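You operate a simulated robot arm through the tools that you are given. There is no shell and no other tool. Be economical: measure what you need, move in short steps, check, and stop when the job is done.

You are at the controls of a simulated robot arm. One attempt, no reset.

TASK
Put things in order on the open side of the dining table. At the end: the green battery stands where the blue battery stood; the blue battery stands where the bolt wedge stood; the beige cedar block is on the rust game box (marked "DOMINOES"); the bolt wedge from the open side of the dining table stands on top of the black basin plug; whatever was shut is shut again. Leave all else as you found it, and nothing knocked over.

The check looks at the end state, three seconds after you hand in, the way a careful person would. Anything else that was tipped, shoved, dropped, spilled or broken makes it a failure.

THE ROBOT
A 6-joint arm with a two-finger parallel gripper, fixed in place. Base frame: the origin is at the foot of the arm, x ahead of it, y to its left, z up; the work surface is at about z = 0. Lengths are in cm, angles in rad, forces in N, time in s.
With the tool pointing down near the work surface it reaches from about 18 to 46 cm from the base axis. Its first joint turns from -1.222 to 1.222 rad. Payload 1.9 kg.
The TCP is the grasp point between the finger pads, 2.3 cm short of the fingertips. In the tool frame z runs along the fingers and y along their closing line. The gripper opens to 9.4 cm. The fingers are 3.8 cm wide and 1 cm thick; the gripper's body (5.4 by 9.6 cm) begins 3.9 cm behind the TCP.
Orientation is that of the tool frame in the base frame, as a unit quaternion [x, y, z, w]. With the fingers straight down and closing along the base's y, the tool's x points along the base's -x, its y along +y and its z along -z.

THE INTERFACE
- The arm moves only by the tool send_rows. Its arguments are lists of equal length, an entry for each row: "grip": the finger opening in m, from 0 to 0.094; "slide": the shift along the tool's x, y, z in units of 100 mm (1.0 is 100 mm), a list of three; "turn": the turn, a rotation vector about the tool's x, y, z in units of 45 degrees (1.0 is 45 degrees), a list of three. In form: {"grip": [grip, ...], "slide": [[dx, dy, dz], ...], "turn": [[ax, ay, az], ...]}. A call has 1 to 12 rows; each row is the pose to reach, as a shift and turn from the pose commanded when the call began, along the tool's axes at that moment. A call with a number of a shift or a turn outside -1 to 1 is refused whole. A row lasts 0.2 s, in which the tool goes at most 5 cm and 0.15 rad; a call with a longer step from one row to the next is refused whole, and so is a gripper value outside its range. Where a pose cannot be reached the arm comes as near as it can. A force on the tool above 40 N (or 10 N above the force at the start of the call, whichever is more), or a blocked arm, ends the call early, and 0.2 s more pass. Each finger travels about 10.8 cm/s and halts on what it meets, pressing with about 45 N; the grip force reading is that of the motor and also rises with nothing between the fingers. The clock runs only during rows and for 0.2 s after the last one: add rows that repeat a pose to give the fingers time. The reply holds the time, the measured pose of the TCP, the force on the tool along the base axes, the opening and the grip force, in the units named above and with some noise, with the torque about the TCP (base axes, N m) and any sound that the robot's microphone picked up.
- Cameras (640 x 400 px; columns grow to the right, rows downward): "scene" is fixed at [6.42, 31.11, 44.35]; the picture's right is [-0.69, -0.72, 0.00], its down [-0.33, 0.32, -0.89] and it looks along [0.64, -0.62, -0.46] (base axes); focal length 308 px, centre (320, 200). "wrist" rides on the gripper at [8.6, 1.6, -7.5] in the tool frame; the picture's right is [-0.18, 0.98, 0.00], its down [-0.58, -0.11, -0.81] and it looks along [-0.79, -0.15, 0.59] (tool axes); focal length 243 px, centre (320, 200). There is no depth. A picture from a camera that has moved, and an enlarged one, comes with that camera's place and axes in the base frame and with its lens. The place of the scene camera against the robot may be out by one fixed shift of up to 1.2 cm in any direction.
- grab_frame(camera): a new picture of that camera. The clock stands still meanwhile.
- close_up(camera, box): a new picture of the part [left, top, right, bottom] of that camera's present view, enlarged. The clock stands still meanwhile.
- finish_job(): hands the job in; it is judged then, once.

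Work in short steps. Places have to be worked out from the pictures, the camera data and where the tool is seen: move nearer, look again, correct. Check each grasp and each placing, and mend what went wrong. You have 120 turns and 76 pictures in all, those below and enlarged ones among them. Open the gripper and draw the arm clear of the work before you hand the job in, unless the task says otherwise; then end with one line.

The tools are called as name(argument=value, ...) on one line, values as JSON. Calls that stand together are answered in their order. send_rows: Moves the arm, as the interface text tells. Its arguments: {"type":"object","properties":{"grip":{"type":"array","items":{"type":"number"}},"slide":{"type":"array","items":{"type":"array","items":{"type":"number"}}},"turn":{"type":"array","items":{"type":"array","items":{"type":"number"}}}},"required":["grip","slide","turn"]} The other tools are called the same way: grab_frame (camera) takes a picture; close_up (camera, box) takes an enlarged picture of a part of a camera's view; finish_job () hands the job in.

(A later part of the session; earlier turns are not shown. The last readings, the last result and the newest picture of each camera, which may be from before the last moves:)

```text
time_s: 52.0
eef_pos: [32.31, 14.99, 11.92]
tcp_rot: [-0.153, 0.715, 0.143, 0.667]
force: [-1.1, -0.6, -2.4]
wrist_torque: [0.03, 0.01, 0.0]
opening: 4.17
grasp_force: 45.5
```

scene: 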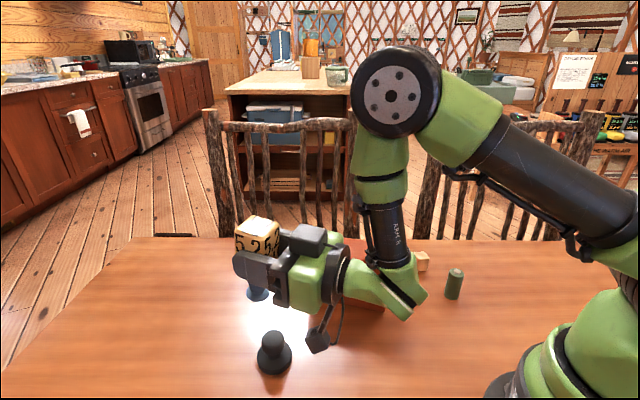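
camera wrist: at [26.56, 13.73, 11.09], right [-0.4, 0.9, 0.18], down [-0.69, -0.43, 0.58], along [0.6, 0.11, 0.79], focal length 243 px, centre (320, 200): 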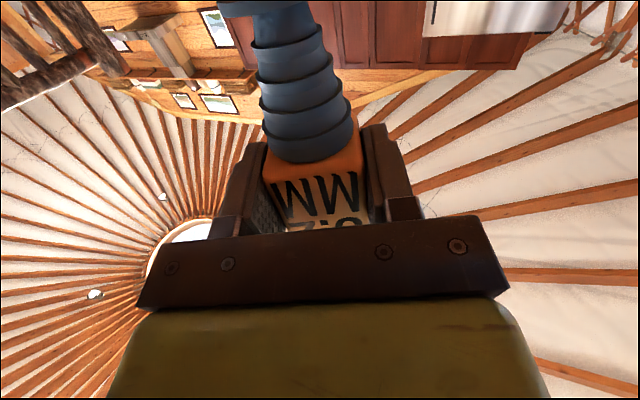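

send_rows(grip=[0.03, 0.03], slide=[[0.005, 0, 0.0], [0.01, 0, 0.0]], turn=[[0, 0, 0], [0, 0, 0]])

send_rows(grip=[0.03, 0.03], slide=[[0.005, 0, 0.0], [0.01, 0, 0.0]], turn=[[0, 0, 0], [0, 0, 0]])

close_up(camera="scene", box=[250, 310, 310, 380])

```text
time_s: 52.6
eef_pos: [32.43, 14.87, 11.94]
tcp_rot: [-0.154, 0.715, 0.142, 0.667]
force: [-5.4, -4.8, 14.9]
wrist_torque: [-0.43, 0.39, -0.01]
opening: 4.15
grasp_force: 44.8
```

```text
time_s: 53.2
eef_pos: [32.43, 14.83, 11.8]
tcp_rot: [-0.153, 0.714, 0.143, 0.668]
force: [-6.6, -0.6, 27.2]
wrist_torque: [-0.16, 0.49, -0.03]
opening: 4.21
grasp_force: 45.0
```

```text
5.71 times, centred on (280, 345) of scene
camera zoom: at [6.41, 31.11, 44.36], right [-0.69, -0.72, 0.0], down [-0.33, 0.32, -0.89], along [0.64, -0.62, -0.46], focal length 1759 px, centre (549, -629)
```

zoom: 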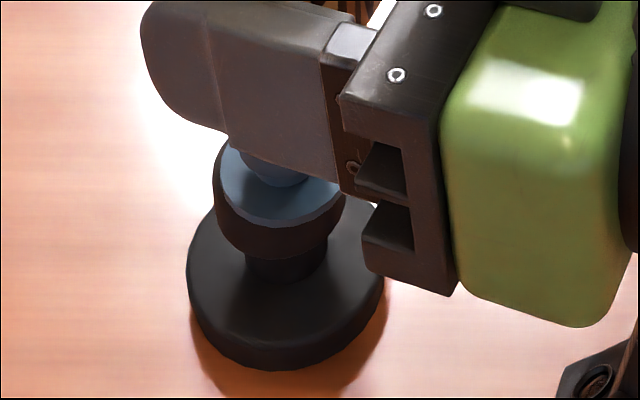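

Contact (27 N). I relieve a bit (1 mm up), then open slowly.

send_rows(grip=[0.03, 0.03], slide=[[-0.006, 0, 0.0], [-0.013, 0, 0.0]], turn=[[0, 0, 0], [0, 0, 0]])

send_rows(grip=[0.042, 0.043, 0.045, 0.048, 0.052, 0.056, 0.06, 0.06], slide=[[0, 0, 0], [0, 0, 0], [0, 0, 0], [0, 0, 0], [0, 0, 0], [0, 0, 0], [0, 0, 0], [0, 0, 0]], turn=[[0, 0, 0], [0, 0, 0], [0, 0, 0], [0, 0, 0], [0, 0, 0], [0, 0, 0], [0, 0, 0], [0, 0, 0]])

grab_frame(camera="scene")

grab_frame(camera="wrist")

```text
time_s: 53.8
eef_pos: [32.35, 14.77, 11.94]
tcp_rot: [-0.152, 0.715, 0.143, 0.667]
force: [3.3, 4.6, 11.9]
wrist_torque: [0.4, -0.21, 0.04]
opening: 4.19
grasp_force: 44.5
```

```text
time_s: 55.6
eef_pos: [32.37, 14.67, 11.87]
tcp_rot: [-0.153, 0.716, 0.142, 0.667]
force: [0.9, -0.2, -0.6]
wrist_torque: [0.01, 0.01, -0.03]
opening: 6.02
grasp_force: 0.1
```

```text
42 pictures are left
```

scene: 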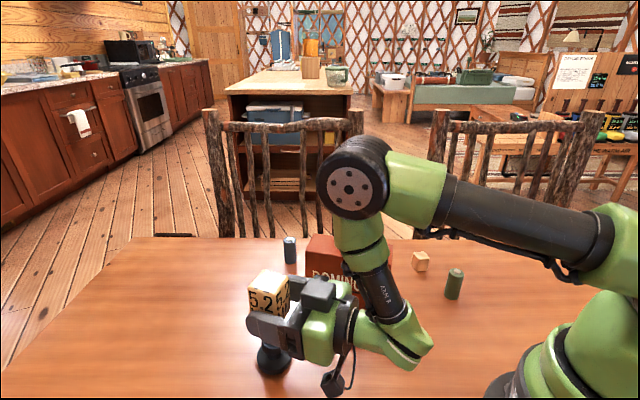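

```text
41 pictures are left
camera wrist: at [24.38, 13.13, 3.74], right [-0.39, 0.9, 0.18], down [-0.65, -0.41, 0.64], along [0.65, 0.13, 0.75], focal length 243 px, centre (320, 200)
```

wrist: 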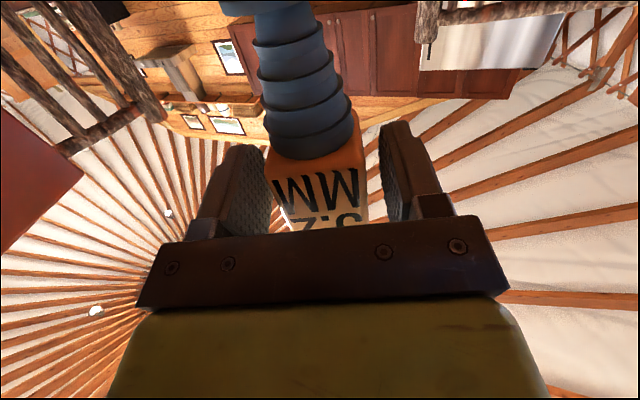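

It stands on the plug. Opening more and lifting straight up, clear of the block.

send_rows(grip=[0.07, 0.08, 0.08, 0.08, 0.08, 0.08, 0.08, 0.08, 0.08, 0.08], slide=[[0, 0, 0], [0, 0, 0], [-0.05, 0, -0.004], [-0.15, 0, -0.01], [-0.28, 0, -0.02], [-0.41, 0, -0.03], [-0.55, 0, -0.04], [-0.7, 0, -0.05], [-0.85, 0, -0.06], [-0.99, 0, -0.07]], turn=[[0, 0, 0], [0, 0, 0], [0, 0, 0], [0, 0, 0], [0, 0, 0], [0, 0, 0], [0, 0, 0], [0, 0, 0], [0, 0, 0], [0, 0, 0]])

grab_frame(camera="scene")

```text
time_s: 57.8
eef_pos: [32.34, 14.89, 21.71]
tcp_rot: [-0.152, 0.715, 0.142, 0.667]
force: [-0.7, -0.3, 0.3]
wrist_torque: [0.01, 0.01, 0.0]
opening: 8.01
grasp_force: 0.1
```

```text
40 pictures are left
```

scene: 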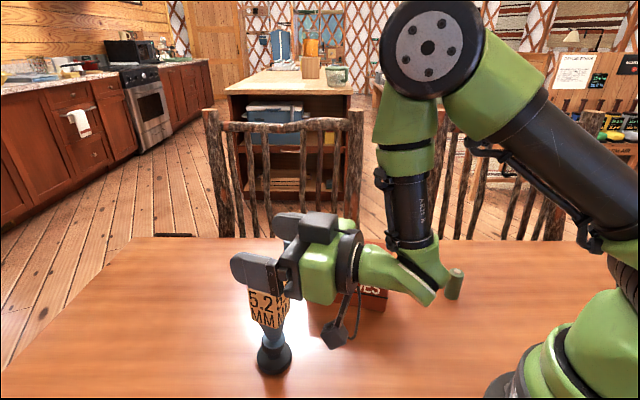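

The wedge stands freely. Now I raise and bring the tool back to pointing down.

send_rows(grip=[0.08, 0.08, 0.08, 0.08, 0.08, 0.08, 0.08, 0.08], slide=[[-0.2, 0, -0.01], [-0.4, 0, -0.02], [-0.4, 0, -0.02], [-0.4, 0, -0.02], [-0.4, 0, -0.02], [-0.4, 0, -0.02], [-0.4, 0, -0.02], [-0.4, 0, -0.02]], turn=[[0, 0, 0], [0, 0, 0], [0, 0.16, 0], [0, 0.32, 0], [0, 0.48, 0], [0, 0.64, 0], [0, 0.8, 0], [0, 0.95, 0]])

send_rows(grip=[0.08, 0.08, 0.08, 0.08, 0.08, 0.08], slide=[[0, 0, 0], [0, 0, 0], [0, 0, 0], [0, 0, 0], [0, 0, 0], [0, 0, 0]], turn=[[0, 0.16, 0], [0, 0.32, 0], [0, 0.48, 0], [0, 0.64, 0], [0, 0.8, 0], [0, 0.96, 0]])

grab_frame(camera="scene")

```text
time_s: 59.6
eef_pos: [32.54, 14.89, 25.79]
tcp_rot: [-0.195, 0.908, 0.077, 0.361]
force: [-0.5, 0.1, 0.1]
wrist_torque: [0.0, 0.03, 0.01]
opening: 8.01
grasp_force: 0.1
```

```text
time_s: 61.0
eef_pos: [32.43, 14.89, 25.76]
tcp_rot: [-0.209, 0.978, 0.0, -0.001]
force: [-0.2, -0.7, 0.0]
wrist_torque: [-0.01, 0.02, -0.02]
opening: 8.0
grasp_force: 0.1
```

```text
39 pictures are left
```

scene: 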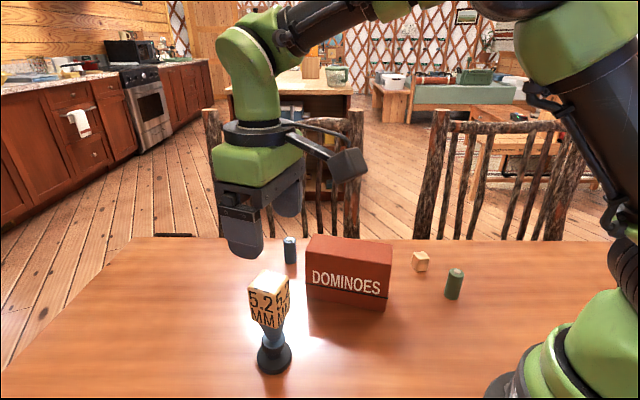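

Everything stands. Now turn the tool around (+129°) and move toward the blue battery, high.

send_rows(grip=[0.07, 0.07, 0.07, 0.07, 0.07, 0.07], slide=[[-0.02, -0.14, 0], [-0.04, -0.28, 0], [-0.06, -0.41, 0], [-0.08, -0.55, 0.02], [-0.1, -0.69, 0.05], [-0.125, -0.823, 0.1]], turn=[[0, 0, -0.16], [0, 0, -0.32], [0, 0, -0.48], [0, 0, -0.64], [0, 0, -0.8], [0, 0, -0.957]])

send_rows(grip=[0.07, 0.07, 0.07, 0.07, 0.07, 0.07], slide=[[0.07, -0.085, 0], [0.145, -0.17, 0], [0.22, -0.255, 0], [0.29, -0.34, 0], [0.36, -0.425, 0], [0.435, -0.51, 0]], turn=[[0, 0, -0.16], [0, 0, -0.32], [0, 0, -0.48], [0, 0, -0.64], [0, 0, -0.8], [0, 0, -0.957]])

send_rows(grip=[0.07, 0.07, 0.07, 0.07, 0.07, 0.07], slide=[[0.055, -0.006, 0], [0.11, -0.012, 0], [0.165, -0.018, 0], [0.22, -0.024, 0], [0.275, -0.03, 0], [0.333, -0.038, 0]], turn=[[0, 0, -0.16], [0, 0, -0.32], [0, 0, -0.48], [0, 0, -0.64], [0, 0, -0.8], [0, 0, -0.957]])

grab_frame(camera="wrist")

```text
time_s: 62.4
eef_pos: [36.9, 7.97, 24.83]
tcp_rot: [-0.554, 0.833, -0.001, 0.0]
force: [-0.5, 0.7, -0.1]
wrist_torque: [-0.03, -0.02, -0.03]
opening: 7.02
grasp_force: 0.0
```

```text
time_s: 63.8
eef_pos: [39.99, 1.96, 24.75]
tcp_rot: [0.822, -0.57, 0.0, -0.001]
force: [0.2, 0.2, -0.4]
wrist_torque: [0.0, 0.0, -0.01]
opening: 6.98
grasp_force: 0.0
```

```text
time_s: 65.2
eef_pos: [38.89, 1.61, 22.58]
tcp_rot: [0.972, -0.234, 0.005, 0.002]
force: [0.9, -0.6, 0.2]
wrist_torque: [-0.01, -0.02, 0.02]
opening: 6.99
grasp_force: 0.1
out of reach, approached as far as the arm can: row 5, 6
```

```text
38 pictures are left
camera wrist: at [45.86, -3.63, 30.1], right [-0.61, -0.79, 0.0], down [-0.48, 0.37, 0.8], along [-0.63, 0.49, -0.6], focal length 243 px, centre (320, 200)
```

wrist: 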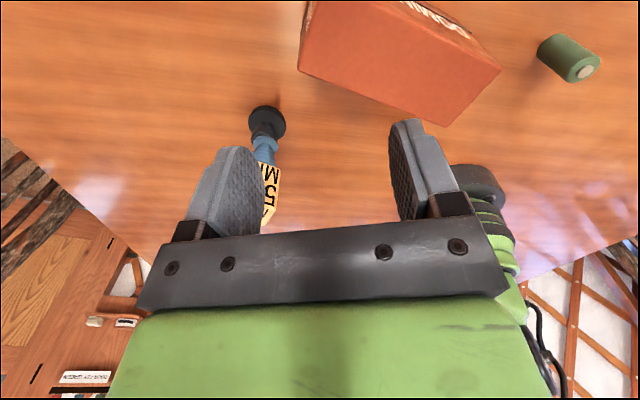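

Looks like a reach limit at that height. I lower by 6 cm and see if position tracks.

send_rows(grip=[0.07, 0.07, 0.07, 0.07], slide=[[0, 0, 0.15], [0, 0, 0.3], [0, 0, 0.45], [0, 0, 0.6]], turn=[[0, 0, 0], [0, 0, 0], [0, 0, 0], [0, 0, 0]])

```text
time_s: 66.2
eef_pos: [38.86, 1.41, 16.57]
tcp_rot: [0.973, -0.231, 0.001, 0.0]
force: [0.4, -0.7, -0.1]
wrist_torque: [0.04, 0.0, -0.02]
opening: 6.99
grasp_force: 0.1
```

Tracks again. Now tilt 20° outward and move toward the battery at z≈14.

send_rows(grip=[0.07, 0.07, 0.07, 0.07, 0.07], slide=[[0.13, -0.02, 0.05], [0.26, -0.04, 0.1], [0.39, -0.06, 0.15], [0.52, -0.08, 0.2], [0.63, -0.105, 0.25]], turn=[[0, 0.1, 0], [0, 0.2, 0], [0, 0.3, 0], [0, 0.4, 0], [0, 0.446, 0]])

grab_frame(camera="wrist")

grab_frame(camera="scene")

```text
time_s: 67.4
eef_pos: [45.08, -0.21, 14.1]
tcp_rot: [0.958, -0.228, 0.17, 0.04]
force: [-0.5, -0.1, -0.2]
wrist_torque: [0.01, -0.02, -0.01]
opening: 6.98
grasp_force: 0.1
```

```text
37 pictures are left
camera wrist: at [49.32, -4.07, 24.05], right [-0.6, -0.8, -0.06], down [-0.69, 0.47, 0.56], along [-0.41, 0.38, -0.83], focal length 243 px, centre (320, 200)
```

wrist: 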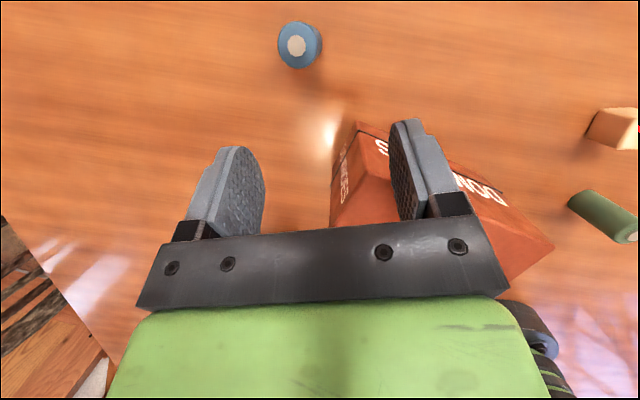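

```text
36 pictures are left
```

scene: 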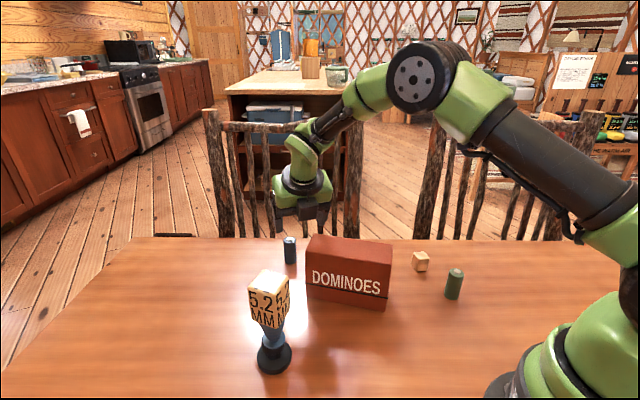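

Battery top seen at about (50.6, -1.6). Moving to above it (z≈10.5).

send_rows(grip=[0.07, 0.07, 0.07, 0.07], slide=[[0.15, -0.04, 0.1], [0.3, -0.08, 0.2], [0.398, -0.122, 0.35], [0.398, -0.122, 0.528]], turn=[[0, 0, 0], [0, 0, 0], [0, 0, 0], [0, 0, 0]])

grab_frame(camera="wrist")

```text
time_s: 68.4
eef_pos: [50.59, -1.62, 10.68]
tcp_rot: [0.958, -0.227, 0.17, 0.041]
force: [1.2, 0.3, 0.2]
wrist_torque: [-0.01, -0.01, 0.0]
opening: 7.01
grasp_force: 0.0
```

```text
35 pictures are left
camera wrist: at [54.86, -5.56, 20.54], right [-0.6, -0.8, -0.06], down [-0.69, 0.47, 0.56], along [-0.42, 0.38, -0.83], focal length 243 px, centre (320, 200)
```

wrist: 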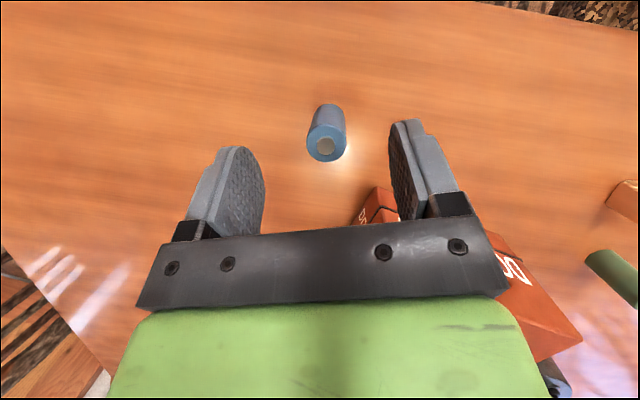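

Aligned over it. Descending vertically to z≈4.8.

send_rows(grip=[0.07, 0.07, 0.07, 0.07, 0.07], slide=[[-0.04, 0, 0.12], [-0.08, 0, 0.24], [-0.12, 0, 0.36], [-0.16, 0, 0.47], [-0.19, 0, 0.555]], turn=[[0, 0, 0], [0, 0, 0], [0, 0, 0], [0, 0, 0], [0, 0, 0]])

grab_frame(camera="wrist")

close_up(camera="scene", box=[230, 180, 390, 280])

```text
time_s: 69.6
eef_pos: [50.67, -1.87, 4.73]
tcp_rot: [0.958, -0.227, 0.169, 0.04]
force: [0.7, -0.1, 0.4]
wrist_torque: [0.0, 0.0, -0.03]
opening: 6.98
grasp_force: 0.0
```

```text
34 pictures are left
camera wrist: at [54.91, -5.63, 14.59], right [-0.6, -0.8, -0.06], down [-0.69, 0.47, 0.56], along [-0.42, 0.38, -0.83], focal length 243 px, centre (320, 200)
```

wrist: 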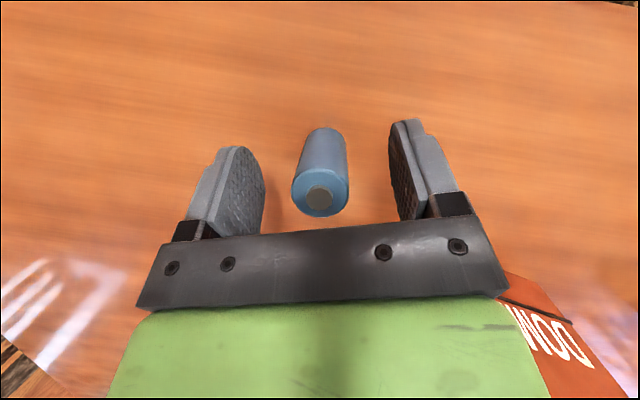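

```text
4.00 times, centred on (310, 230) of scene
camera zoom: at [6.42, 31.11, 44.35], right [-0.69, -0.72, 0.0], down [-0.33, 0.32, -0.89], along [0.64, -0.62, -0.46], focal length 1231 px, centre (360, 80)
```

zoom: 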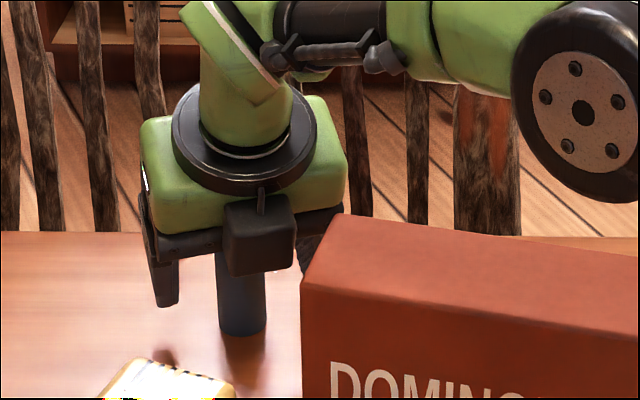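

Centred. Closing.

send_rows(grip=[0.05, 0.03, 0.018, 0.015, 0.015, 0.015], slide=[[0, 0, 0], [0, 0, 0], [0, 0, 0], [0, 0, 0], [0, 0, 0], [0, 0, 0]], turn=[[0, 0, 0], [0, 0, 0], [0, 0, 0], [0, 0, 0], [0, 0, 0], [0, 0, 0]])

close_up(camera="wrist", box=[240, 100, 400, 240])

```text
time_s: 71.0
eef_pos: [50.64, -1.69, 4.75]
tcp_rot: [0.958, -0.228, 0.169, 0.041]
force: [-0.4, 0.1, 0.5]
wrist_torque: [0.04, 0.0, 0.0]
opening: 2.43
grasp_force: 45.2
```

```text
2.86 times, centred on (320, 170) of wrist
camera zoom: at [54.91, -5.63, 14.6], right [-0.6, -0.8, -0.06], down [-0.69, 0.47, 0.56], along [-0.42, 0.38, -0.83], focal length 693 px, centre (320, 286)
```

zoom: 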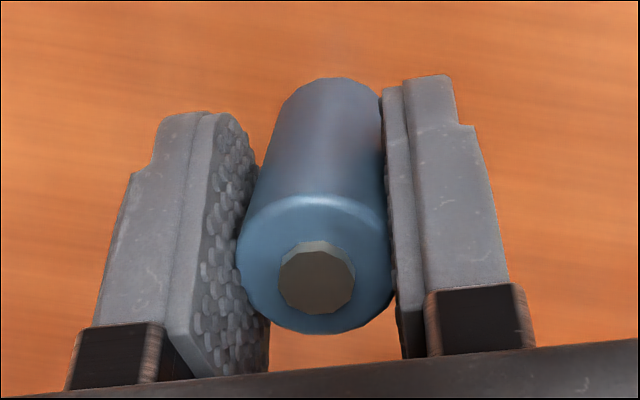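

Held at 2.43 cm; blue stood at TCP (50.65, -1.75), z 4.75. Lifting vertically, gently.

send_rows(grip=[0.015, 0.015, 0.015, 0.015, 0.015, 0.015, 0.015, 0.015], slide=[[0.017, 0, -0.047], [0.05, 0, -0.14], [0.085, 0, -0.235], [0.12, 0, -0.33], [0.17, 0, -0.47], [0.22, 0, -0.61], [0.274, 0, -0.75], [0.274, 0, -0.75]], turn=[[0, 0, 0], [0, 0, 0], [0, 0, 0], [0, 0, 0], [0, 0, 0], [0, 0, 0], [0, 0, 0], [0, 0, 0]])

close_up(camera="scene", box=[220, 160, 420, 300])

```text
time_s: 72.8
eef_pos: [50.66, -1.81, 12.81]
tcp_rot: [0.958, -0.227, 0.17, 0.04]
force: [-0.3, -1.2, -0.6]
wrist_torque: [0.02, 0.01, 0.01]
opening: 2.42
grasp_force: 45.2
```

```text
2.86 times, centred on (320, 230) of scene
camera zoom: at [6.42, 31.11, 44.35], right [-0.69, -0.72, 0.0], down [-0.33, 0.32, -0.89], along [0.64, -0.62, -0.46], focal length 880 px, centre (320, 114)
```

zoom: 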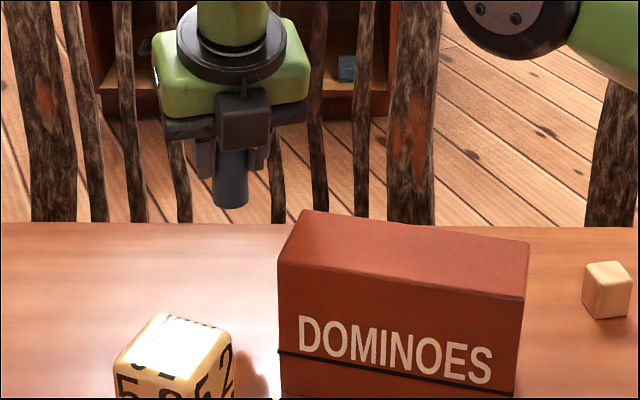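

Carrying the blue battery around behind the box, removing the tilt, gently.

send_rows(grip=[0.015, 0.015, 0.015, 0.015, 0.015, 0.015, 0.015, 0.015, 0.015, 0.015], slide=[[-0.02, 0.05, -0.04], [-0.06, 0.13, -0.08], [-0.11, 0.23, -0.13], [-0.17, 0.34, -0.18], [-0.23, 0.45, -0.22], [-0.3, 0.56, -0.27], [-0.37, 0.68, -0.31], [-0.43, 0.79, -0.35], [-0.48, 0.87, -0.38], [-0.496, 0.9, -0.393]], turn=[[0, -0.03, 0], [0, -0.07, 0], [0, -0.12, 0], [0, -0.17, 0], [0, -0.22, 0], [0, -0.28, 0], [0, -0.34, 0], [0, -0.39, 0], [0, -0.43, 0], [0, -0.446, 0]])

```text
time_s: 75.0
eef_pos: [39.2, -3.99, 13.44]
tcp_rot: [0.971, -0.237, 0.006, 0.006]
force: [0.5, -1.4, -0.3]
wrist_torque: [-0.03, -0.04, 0.02]
opening: 2.41
grasp_force: 45.0
out of reach, approached as far as the arm can: row 6, 7, 8, 9, 10
```

The arm was limited and came closer to the box than planned. Checking immediately.

close_up(camera="scene", box=[220, 160, 420, 300])

grab_frame(camera="wrist")

```text
2.86 times, centred on (320, 230) of scene
camera zoom: at [6.42, 31.11, 44.35], right [-0.69, -0.72, 0.0], down [-0.33, 0.32, -0.89], along [0.64, -0.62, -0.46], focal length 880 px, centre (320, 114)
```

zoom: 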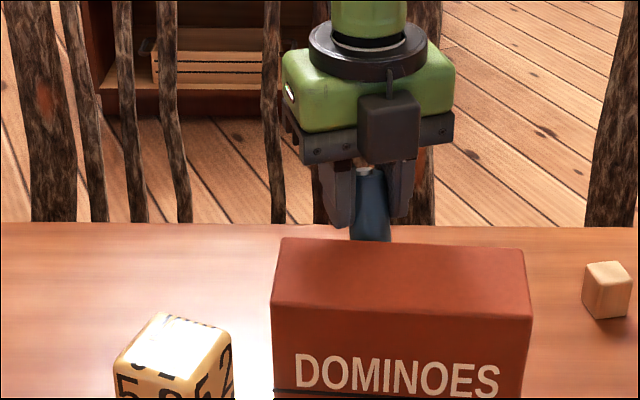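

```text
29 pictures are left
camera wrist: at [46.01, -9.05, 20.94], right [-0.62, -0.79, 0.01], down [-0.47, 0.38, 0.8], along [-0.63, 0.49, -0.61], focal length 243 px, centre (320, 200)
```

wrist: 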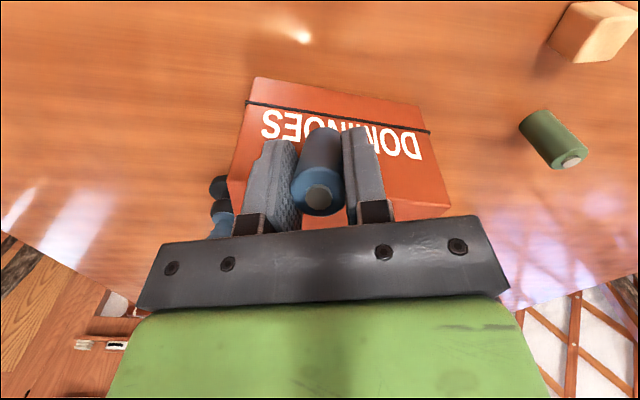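

The box was nudged. I first move the battery away from the box (backwards), then finish placing it, and afterwards restore the box to its original pose (measured from the earlier pictures).

send_rows(grip=[0.015, 0.015, 0.015, 0.015, 0.015, 0.015, 0.015, 0.015, 0.015], slide=[[0, 0.05, 0], [0, 0.12, 0], [0, 0.22, 0], [0, 0.33, 0], [0, 0.44, 0], [0, 0.56, -0.05], [0, 0.68, -0.1], [0, 0.8, -0.15], [0, 0.9, -0.2]], turn=[[0, 0, 0], [0, 0, 0], [0, 0, 0], [0, 0, 0.05], [0, 0, 0.1], [0, 0, 0.16], [0, 0, 0.22], [0, 0, 0.28], [0, 0, 0.33]])

grab_frame(camera="scene")

```text
time_s: 77.0
eef_pos: [35.21, -11.98, 15.33]
tcp_rot: [0.935, -0.355, 0.0, -0.001]
force: [-0.2, 0.1, -1.2]
wrist_torque: [0.01, 0.04, 0.0]
opening: 2.45
grasp_force: 44.6
out of reach, approached as far as the arm can: row 1, 2, 3, 4, 5, 6
```

```text
28 pictures are left
```

scene: 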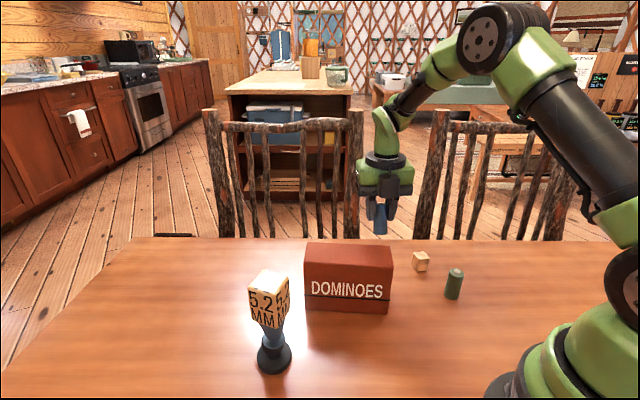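

The box is upright, slightly rotated. Check the battery in the gripper.

close_up(camera="wrist", box=[220, 90, 420, 240])

close_up(camera="scene", box=[330, 150, 430, 250])

```text
2.67 times, centred on (320, 165) of wrist
camera zoom: at [40.63, -18.79, 22.74], right [-0.79, -0.61, 0.0], down [-0.36, 0.47, 0.81], along [-0.49, 0.64, -0.59], focal length 647 px, centre (320, 293)
```

zoom: 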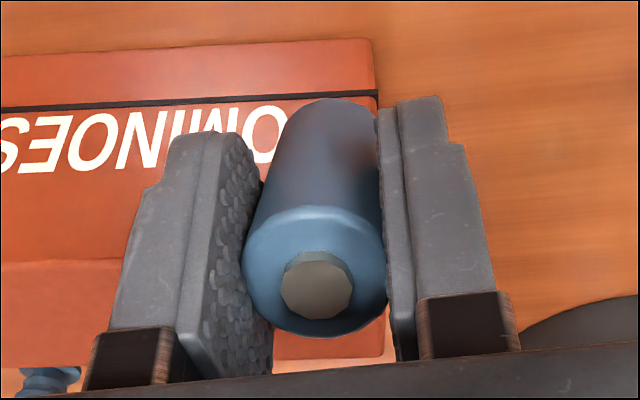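

```text
4.00 times, centred on (380, 200) of scene
camera zoom: at [6.42, 31.11, 44.35], right [-0.69, -0.72, 0.0], down [-0.33, 0.32, -0.89], along [0.64, -0.62, -0.46], focal length 1231 px, centre (80, 200)
```

zoom: 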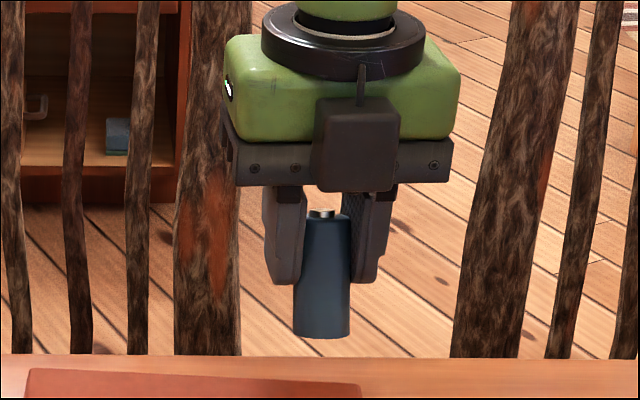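

The grasp is unchanged (battery is tilted 20° relative to the tool axis, so I must re-tilt before placing). Carrying on toward the wedge's old spot (22.1, -26.75).

send_rows(grip=[0.015, 0.015, 0.015, 0.015, 0.015, 0.015, 0.015, 0.015, 0.015], slide=[[0, 0.06, 0], [0, 0.16, 0], [0, 0.28, 0], [0, 0.4, 0], [0, 0.53, 0], [0, 0.66, 0], [0, 0.79, 0], [0, 0.91, 0], [0, 0.985, 0]], turn=[[0, 0, 0.02], [0, 0, 0.06], [0, 0, 0.1], [0, 0, 0.14], [0, 0, 0.19], [0, 0, 0.24], [0, 0, 0.29], [0, 0, 0.34], [0, 0, 0.37]])

send_rows(grip=[0.015, 0.015, 0.015, 0.015, 0.015, 0.015, 0.015, 0.015, 0.015], slide=[[0.02, 0.06, 0], [0.05, 0.15, 0], [0.08, 0.27, 0], [0.12, 0.39, 0], [0.16, 0.51, 0], [0.2, 0.64, 0], [0.24, 0.76, 0], [0.27, 0.88, 0], [0.29, 0.94, 0]], turn=[[0, 0, 0.02], [0, 0, 0.06], [0, 0, 0.1], [0, 0, 0.14], [0, 0, 0.19], [0, 0, 0.24], [0, 0, 0.29], [0, 0, 0.34], [0, 0, 0.37]])

send_rows(grip=[0.015, 0.015, 0.015, 0.015, 0.015, 0.015], slide=[[0, 0, 0], [0, 0, 0], [0, 0, 0], [0, 0, 0], [0, 0, 0], [0, 0, 0]], turn=[[0, 0.06, 0], [0, 0.15, 0], [0, 0.25, 0], [0, 0.35, 0], [0, 0.43, 0], [0, 0.446, 0]])

grab_frame(camera="wrist")

```text
time_s: 79.0
eef_pos: [28.64, -19.46, 15.32]
tcp_rot: [0.873, -0.487, 0.001, -0.001]
force: [-0.5, 0.2, 1.0]
wrist_torque: [-0.02, -0.02, 0.0]
opening: 2.45
grasp_force: 45.0
```

```text
time_s: 81.0
eef_pos: [22.2, -26.93, 15.32]
tcp_rot: [0.794, -0.608, 0.0, 0.0]
force: [-0.5, -0.4, -1.2]
wrist_torque: [0.01, 0.01, -0.01]
opening: 2.43
grasp_force: 45.3
```

```text
time_s: 82.4
eef_pos: [22.29, -26.89, 15.38]
tcp_rot: [0.781, -0.599, 0.139, 0.106]
force: [0.5, 0.6, -0.5]
wrist_torque: [-0.01, -0.02, -0.01]
opening: 2.42
grasp_force: 44.7
```

```text
25 pictures are left
camera wrist: at [22.09, -32.47, 25.25], right [-0.99, -0.09, -0.06], down [-0.11, 0.82, 0.56], along [0.0, 0.56, -0.83], focal length 243 px, centre (320, 200)
```

wrist: 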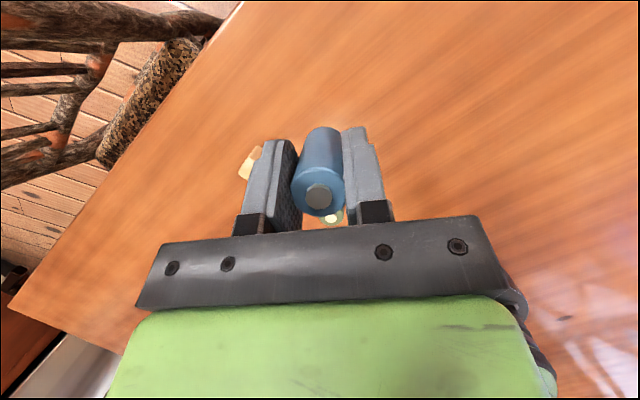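

Over the spot with the battery upright. Descending, stopping ~1 cm above the table height first.

send_rows(grip=[0.015, 0.015, 0.015, 0.015, 0.015, 0.015, 0.015, 0.015], slide=[[-0.04, 0.011, 0.1], [-0.085, 0.011, 0.22], [-0.13, 0.011, 0.34], [-0.18, 0.011, 0.47], [-0.23, 0.011, 0.6], [-0.28, 0.011, 0.73], [-0.32, 0.011, 0.84], [-0.343, 0.011, 0.896]], turn=[[0, 0, 0], [0, 0, 0], [0, 0, 0], [0, 0, 0], [0, 0, 0], [0, 0, 0], [0, 0, 0], [0, 0, 0]])

close_up(camera="scene", box=[400, 190, 540, 310])

```text
time_s: 84.2
eef_pos: [22.1, -26.66, 5.53]
tcp_rot: [0.782, -0.599, 0.139, 0.106]
force: [-0.2, 0.1, 0.5]
wrist_torque: [-0.03, -0.01, 0.02]
opening: 2.43
grasp_force: 45.2
```

```text
3.33 times, centred on (470, 250) of scene
camera zoom: at [6.42, 31.11, 44.35], right [-0.69, -0.72, 0.0], down [-0.33, 0.32, -0.89], along [0.64, -0.62, -0.46], focal length 1026 px, centre (-180, 33)
```

zoom: 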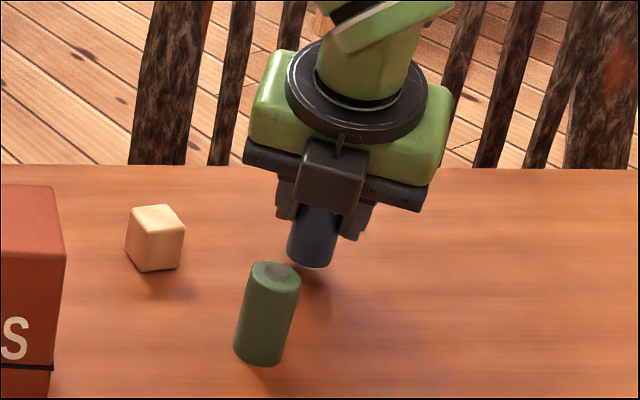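

Lines up with where the wedge's disc was. Lowering the last 0.7 cm in small steps.

send_rows(grip=[0.015, 0.015, 0.015, 0.015], slide=[[-0.007, 0, 0.02], [-0.014, 0, 0.04], [-0.021, 0, 0.06], [-0.024, 0, 0.068]], turn=[[0, 0, 0], [0, 0, 0], [0, 0, 0], [0, 0, 0]])

```text
time_s: 85.2
eef_pos: [22.07, -26.74, 4.96]
tcp_rot: [0.782, -0.599, 0.139, 0.105]
force: [0.2, -0.7, -0.1]
wrist_torque: [-0.01, 0.0, -0.02]
opening: 2.4
grasp_force: 44.8
```

send_rows(grip=[0.015, 0.015], slide=[[-0.003, 0, 0.009], [-0.005, 0, 0.014]], turn=[[0, 0, 0], [0, 0, 0]])

send_rows(grip=[0.015, 0.015], slide=[[-0.002, 0, 0.005], [-0.0035, 0, 0.01]], turn=[[0, 0, 0], [0, 0, 0]])

```text
time_s: 85.8
eef_pos: [21.95, -26.66, 4.82]
tcp_rot: [0.782, -0.598, 0.139, 0.106]
force: [-0.7, -0.5, 0.4]
wrist_torque: [-0.03, 0.02, -0.01]
opening: 2.39
grasp_force: 45.1
```

```text
time_s: 86.4
eef_pos: [22.15, -26.73, 4.68]
tcp_rot: [0.782, -0.599, 0.139, 0.106]
force: [0.8, 0.2, 0.3]
wrist_torque: [0.0, -0.03, -0.03]
opening: 2.41
grasp_force: 45.0
```

send_rows(grip=[0.015, 0.015], slide=[[-0.002, 0, 0.005], [-0.003, 0, 0.009]], turn=[[0, 0, 0], [0, 0, 0]])

```text
time_s: 87.0
eef_pos: [22.06, -26.81, 4.58]
tcp_rot: [0.781, -0.599, 0.141, 0.106]
force: [-2.6, 5.3, 22.4]
wrist_torque: [0.29, 0.06, 0.01]
opening: 2.42
grasp_force: 44.8
```

Contact. Relieve slightly and open slowly.

send_rows(grip=[0.015, 0.015, 0.024, 0.026, 0.03, 0.038, 0.046, 0.05, 0.05], slide=[[0.002, 0, -0.006], [0.002, 0, -0.006], [0.002, 0, -0.006], [0.002, 0, -0.006], [0.002, 0, -0.006], [0.002, 0, -0.006], [0.002, 0, -0.006], [0.002, 0, -0.006], [0.002, 0, -0.006]], turn=[[0, 0, 0], [0, 0, 0], [0, 0, 0], [0, 0, 0], [0, 0, 0], [0, 0, 0], [0, 0, 0], [0, 0, 0], [0, 0, 0]])

send_rows(grip=[0.06, 0.06, 0.06, 0.06, 0.06, 0.06, 0.06], slide=[[0, 0, 0], [0.04, 0, -0.1], [0.08, 0, -0.22], [0.14, 0, -0.4], [0.2, 0, -0.57], [0.27, 0, -0.75], [0.34, 0, -0.94]], turn=[[0, 0, 0], [0, 0, 0], [0, 0, 0], [0, 0, 0], [0, 0, 0], [0, 0, 0], [0, 0, 0]])

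grab_frame(camera="scene")

grab_frame(camera="wrist")

```text
time_s: 89.0
eef_pos: [22.04, -26.67, 4.65]
tcp_rot: [0.781, -0.599, 0.139, 0.105]
force: [-0.4, 0.3, -0.2]
wrist_torque: [0.01, 0.04, -0.01]
opening: 4.98
grasp_force: 0.1
```

```text
time_s: 90.6
eef_pos: [22.04, -26.71, 14.73]
tcp_rot: [0.781, -0.599, 0.139, 0.106]
force: [0.3, 0.0, -0.3]
wrist_torque: [0.01, 0.02, 0.01]
opening: 5.98
grasp_force: 0.1
```

```text
23 pictures are left
```

scene: 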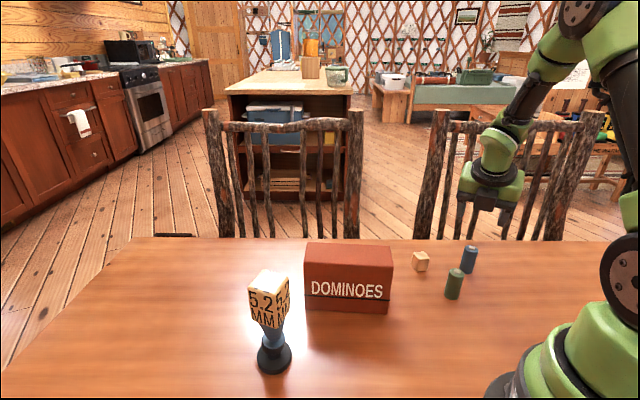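

```text
22 pictures are left
camera wrist: at [21.89, -32.31, 24.6], right [-0.99, -0.09, -0.06], down [-0.11, 0.82, 0.56], along [0.0, 0.56, -0.83], focal length 243 px, centre (320, 200)
```

wrist: 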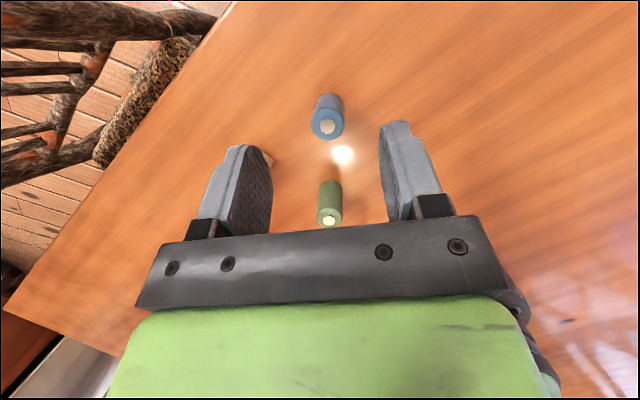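

Blue is standing well. Next the green battery at ≈(20.85, -17.2), with the same tilt. Moving above it.

send_rows(grip=[0.06, 0.06, 0.06, 0.06, 0.06, 0.06], slide=[[-0.17, -0.02, -0.05], [-0.34, -0.04, -0.1], [-0.51, -0.07, -0.12], [-0.68, -0.09, -0.13], [-0.85, -0.11, -0.1], [-0.99, -0.131, -0.043]], turn=[[0, 0, 0], [0, 0, 0], [0, 0, 0], [0, 0, 0], [0, 0, 0], [0, 0, 0]])

grab_frame(camera="wrist")

```text
time_s: 92.0
eef_pos: [20.92, -17.17, 11.68]
tcp_rot: [0.782, -0.598, 0.139, 0.106]
force: [0.2, -0.2, 0.0]
wrist_torque: [-0.01, 0.0, 0.01]
opening: 6.02
grasp_force: 0.0
```

```text
21 pictures are left
camera wrist: at [20.73, -22.8, 21.58], right [-0.99, -0.09, -0.06], down [-0.11, 0.82, 0.56], along [0.0, 0.56, -0.83], focal length 243 px, centre (320, 200)
```

wrist: 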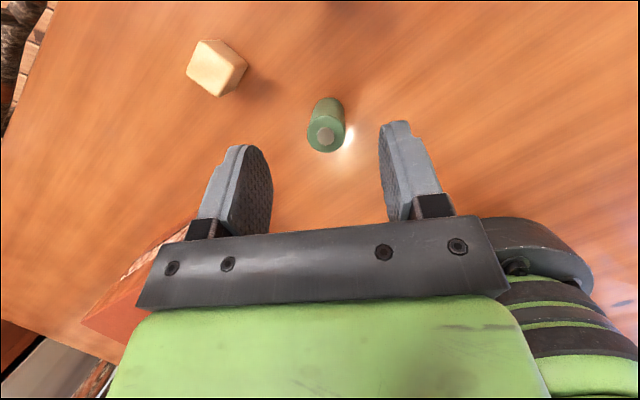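

Aligned over the green battery at (20.86, -17.28). Descend and close.

send_rows(grip=[0.06, 0.06, 0.06, 0.06, 0.06, 0.06], slide=[[-0.04, 0.007, 0.12], [-0.08, 0.007, 0.24], [-0.12, 0.007, 0.36], [-0.16, 0.007, 0.48], [-0.2, 0.007, 0.58], [-0.23, 0.007, 0.656]], turn=[[0, 0, 0], [0, 0, 0], [0, 0, 0], [0, 0, 0], [0, 0, 0], [0, 0, 0]])

send_rows(grip=[0.05, 0.03, 0.02, 0.015, 0.015, 0.015], slide=[[0, 0, 0], [0, 0, 0], [0, 0, 0], [0, 0, 0], [0, 0, 0], [0, 0, 0]], turn=[[0, 0, 0], [0, 0, 0], [0, 0, 0], [0, 0, 0], [0, 0, 0], [0, 0, 0]])

close_up(camera="wrist", box=[220, 90, 420, 240])

```text
time_s: 93.4
eef_pos: [20.71, -17.26, 4.77]
tcp_rot: [0.782, -0.599, 0.139, 0.105]
force: [0.1, 0.1, 0.0]
wrist_torque: [-0.02, -0.02, -0.01]
opening: 6.01
grasp_force: 0.0
```

```text
time_s: 94.8
eef_pos: [20.69, -17.31, 4.9]
tcp_rot: [0.782, -0.598, 0.14, 0.105]
force: [0.7, -0.1, 0.0]
wrist_torque: [0.01, -0.02, 0.0]
opening: 2.4
grasp_force: 45.2
```

```text
2.67 times, centred on (320, 165) of wrist
camera zoom: at [20.57, -23.01, 14.71], right [-0.99, -0.09, -0.06], down [-0.11, 0.82, 0.56], along [0.0, 0.56, -0.83], focal length 647 px, centre (320, 293)
```

zoom: 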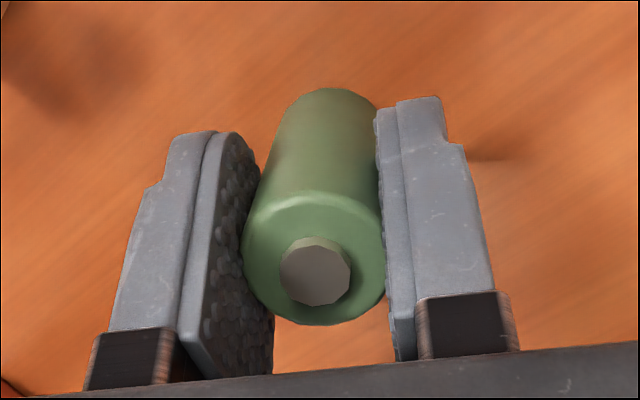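

Green gripped (2.40). Lift to z≈12.5 and carry around behind the box, keeping the tilt so reach stays fine.

send_rows(grip=[0.015, 0.015, 0.015, 0.015, 0.015, 0.015, 0.015, 0.015], slide=[[0.017, 0, -0.047], [0.05, 0, -0.14], [0.085, 0, -0.235], [0.12, 0, -0.33], [0.17, 0, -0.47], [0.22, 0, -0.61], [0.263, 0, -0.724], [0.263, 0, -0.724]], turn=[[0, 0, 0], [0, 0, 0], [0, 0, 0], [0, 0, 0], [0, 0, 0], [0, 0, 0], [0, 0, 0], [0, 0, 0]])

send_rows(grip=[0.015, 0.015, 0.015, 0.015, 0.015, 0.015, 0.015, 0.015, 0.015], slide=[[0.015, -0.05, 0.005], [0.04, -0.14, 0.014], [0.07, -0.25, 0.025], [0.1, -0.37, 0.036], [0.135, -0.49, 0.049], [0.165, -0.61, 0.06], [0.2, -0.73, 0.073], [0.23, -0.83, 0.083], [0.244, -0.893, 0.089]], turn=[[0.007, 0, -0.019], [0.019, 0, -0.052], [0.034, 0, -0.094], [0.05, 0, -0.138], [0.067, 0, -0.183], [0.083, 0, -0.228], [0.1, 0, -0.273], [0.113, 0, -0.311], [0.122, 0, -0.334]])

```text
time_s: 96.6
eef_pos: [20.74, -17.31, 12.46]
tcp_rot: [0.781, -0.599, 0.14, 0.106]
force: [-0.6, -0.3, 0.1]
wrist_torque: [0.01, 0.03, 0.0]
opening: 2.39
grasp_force: 44.8
```

```text
time_s: 98.6
eef_pos: [30.06, -17.61, 12.41]
tcp_rot: [0.858, -0.484, 0.152, 0.086]
force: [-0.8, 0.5, -0.4]
wrist_torque: [-0.03, -0.02, 0.01]
opening: 2.4
grasp_force: 44.5
```

Tracking exactly, grip steady. Next leg to (39.8, -14.6).

send_rows(grip=[0.015, 0.015, 0.015, 0.015, 0.015, 0.015, 0.015, 0.015, 0.015], slide=[[0.015, -0.055, 0.005], [0.04, -0.155, 0.014], [0.07, -0.28, 0.025], [0.1, -0.41, 0.036], [0.135, -0.545, 0.049], [0.165, -0.68, 0.06], [0.2, -0.81, 0.073], [0.227, -0.92, 0.083], [0.241, -0.99, 0.088]], turn=[[0.007, 0, -0.019], [0.019, 0, -0.052], [0.034, 0, -0.094], [0.05, 0, -0.138], [0.067, 0, -0.183], [0.083, 0, -0.228], [0.1, 0, -0.273], [0.113, 0, -0.311], [0.122, 0, -0.334]])

```text
time_s: 100.6
eef_pos: [39.82, -14.58, 12.43]
tcp_rot: [0.917, -0.36, 0.162, 0.064]
force: [0.2, -1.0, -1.4]
wrist_torque: [-0.02, 0.01, -0.02]
opening: 2.42
grasp_force: 44.7
```

send_rows(grip=[0.015, 0.015, 0.015, 0.015, 0.015, 0.015, 0.015, 0.015, 0.015], slide=[[0.007, -0.055, 0.002], [0.018, -0.155, 0.006], [0.032, -0.28, 0.011], [0.047, -0.41, 0.017], [0.062, -0.54, 0.022], [0.077, -0.67, 0.028], [0.092, -0.8, 0.034], [0.105, -0.91, 0.038], [0.112, -0.972, 0.041]], turn=[[0.007, 0, -0.019], [0.019, 0, -0.052], [0.034, 0, -0.094], [0.05, 0, -0.138], [0.067, 0, -0.183], [0.083, 0, -0.228], [0.1, 0, -0.273], [0.113, 0, -0.311], [0.122, 0, -0.334]])

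```text
time_s: 102.6
eef_pos: [47.39, -8.21, 12.41]
tcp_rot: [0.957, -0.229, 0.17, 0.04]
force: [0.0, -0.3, -0.1]
wrist_torque: [0.0, 0.02, 0.02]
opening: 2.39
grasp_force: 45.2
```

send_rows(grip=[0.015, 0.015, 0.015, 0.015, 0.015, 0.015, 0.015, 0.015], slide=[[-0.002, -0.05, 0], [-0.005, -0.14, -0.002], [-0.009, -0.25, -0.003], [-0.013, -0.37, -0.005], [-0.017, -0.49, -0.006], [-0.021, -0.6, -0.008], [-0.024, -0.69, -0.009], [-0.025, -0.723, -0.009]], turn=[[0, 0, 0], [0, 0, 0], [0, 0, 0], [0, 0, 0], [0, 0, 0], [0, 0, 0], [0, 0, 0], [0, 0, 0]])

send_rows(grip=[0.015, 0.015, 0.015, 0.015, 0.015, 0.015, 0.015, 0.015], slide=[[-0.03, 0, 0.08], [-0.065, 0, 0.18], [-0.1, 0, 0.28], [-0.135, 0, 0.37], [-0.17, 0, 0.47], [-0.2, 0, 0.55], [-0.23, 0, 0.63], [-0.24, 0, 0.658]], turn=[[0, 0, 0], [0, 0, 0], [0, 0, 0], [0, 0, 0], [0, 0, 0], [0, 0, 0], [0, 0, 0], [0, 0, 0]])

close_up(camera="scene", box=[192, 220, 448, 380])

```text
time_s: 104.4
eef_pos: [50.53, -1.63, 12.42]
tcp_rot: [0.958, -0.229, 0.169, 0.04]
force: [0.1, -0.6, -0.3]
wrist_torque: [-0.02, -0.01, 0.0]
opening: 2.41
grasp_force: 45.0
```

```text
time_s: 106.2
eef_pos: [50.46, -1.64, 5.54]
tcp_rot: [0.958, -0.229, 0.17, 0.04]
force: [0.7, -0.1, -0.5]
wrist_torque: [0.01, 0.03, 0.05]
opening: 2.42
grasp_force: 44.6
```

```text
2.50 times, centred on (320, 300) of scene
camera zoom: at [6.42, 31.11, 44.35], right [-0.69, -0.72, 0.0], down [-0.33, 0.32, -0.89], along [0.64, -0.62, -0.46], focal length 770 px, centre (320, -50)
```

zoom: 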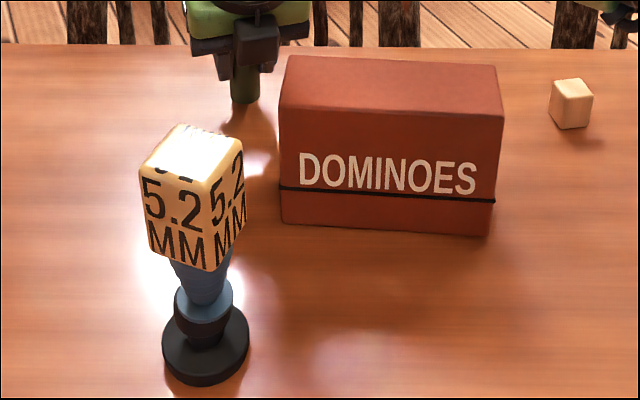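

Green battery bottom sits right over the old spot. Lowering in small steps to contact.

send_rows(grip=[0.015, 0.015, 0.015, 0.015], slide=[[-0.007, 0, 0.02], [-0.014, 0, 0.038], [-0.02, 0, 0.056], [-0.02, 0, 0.056]], turn=[[0, 0, 0], [0, 0, 0], [0, 0, 0], [0, 0, 0]])

send_rows(grip=[0.015, 0.015], slide=[[-0.002, 0, 0.005], [-0.0035, 0, 0.01]], turn=[[0, 0, 0], [0, 0, 0]])

send_rows(grip=[0.015, 0.015], slide=[[-0.002, 0, 0.005], [-0.003, 0, 0.008]], turn=[[0, 0, 0], [0, 0, 0]])

```text
time_s: 107.2
eef_pos: [50.39, -1.57, 4.92]
tcp_rot: [0.958, -0.229, 0.17, 0.04]
force: [0.0, 0.3, -0.1]
wrist_torque: [-0.02, -0.01, 0.02]
opening: 2.4
grasp_force: 45.4
```

```text
time_s: 107.8
eef_pos: [50.59, -1.67, 4.79]
tcp_rot: [0.958, -0.229, 0.17, 0.04]
force: [-0.5, -0.4, 1.1]
wrist_torque: [0.0, 0.03, 0.0]
opening: 2.4
grasp_force: 45.7
```

```text
time_s: 108.4
eef_pos: [50.45, -1.65, 4.77]
tcp_rot: [0.958, -0.229, 0.171, 0.04]
force: [-1.1, 2.8, 7.1]
wrist_torque: [0.12, 0.08, -0.06]
opening: 2.4
grasp_force: 45.0
```

Light contact (7 N). Opening slowly, then rising vertically.

send_rows(grip=[0.022, 0.025, 0.028, 0.034, 0.042, 0.05, 0.06, 0.06], slide=[[0, 0, 0], [0, 0, 0], [0, 0, 0], [0, 0, 0], [0, 0, 0], [0, 0, 0], [0, 0, 0], [0, 0, 0]], turn=[[0, 0, 0], [0, 0, 0], [0, 0, 0], [0, 0, 0], [0, 0, 0], [0, 0, 0], [0, 0, 0], [0, 0, 0]])

send_rows(grip=[0.06, 0.06, 0.06, 0.06, 0.06, 0.06], slide=[[0.03, 0, -0.08], [0.07, 0, -0.2], [0.13, 0, -0.36], [0.19, 0, -0.52], [0.25, 0, -0.68], [0.3, 0, -0.83]], turn=[[0, 0, 0], [0, 0, 0], [0, 0, 0], [0, 0, 0], [0, 0, 0], [0, 0, 0]])

grab_frame(camera="wrist")

```text
time_s: 110.2
eef_pos: [50.45, -1.63, 4.8]
tcp_rot: [0.958, -0.229, 0.17, 0.041]
force: [0.7, 0.1, 1.0]
wrist_torque: [-0.03, 0.0, 0.0]
opening: 5.98
grasp_force: 0.0
```

```text
time_s: 111.6
eef_pos: [50.33, -1.75, 13.43]
tcp_rot: [0.957, -0.229, 0.17, 0.041]
force: [-0.6, 0.7, 0.1]
wrist_torque: [0.02, -0.01, -0.04]
opening: 5.98
grasp_force: 0.1
```

```text
18 pictures are left
camera wrist: at [54.59, -5.54, 23.37], right [-0.6, -0.8, -0.06], down [-0.69, 0.47, 0.56], along [-0.42, 0.38, -0.83], focal length 243 px, centre (320, 200)
```

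wrist: 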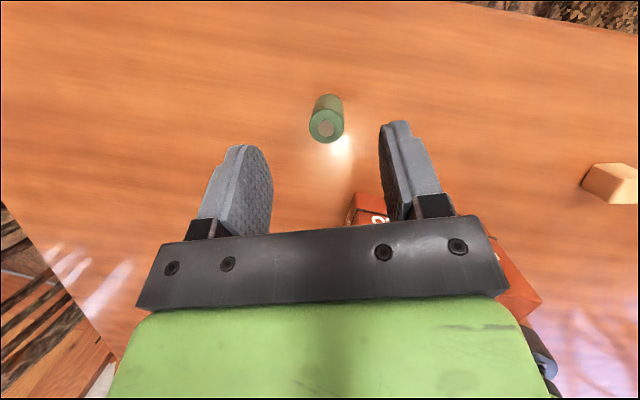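

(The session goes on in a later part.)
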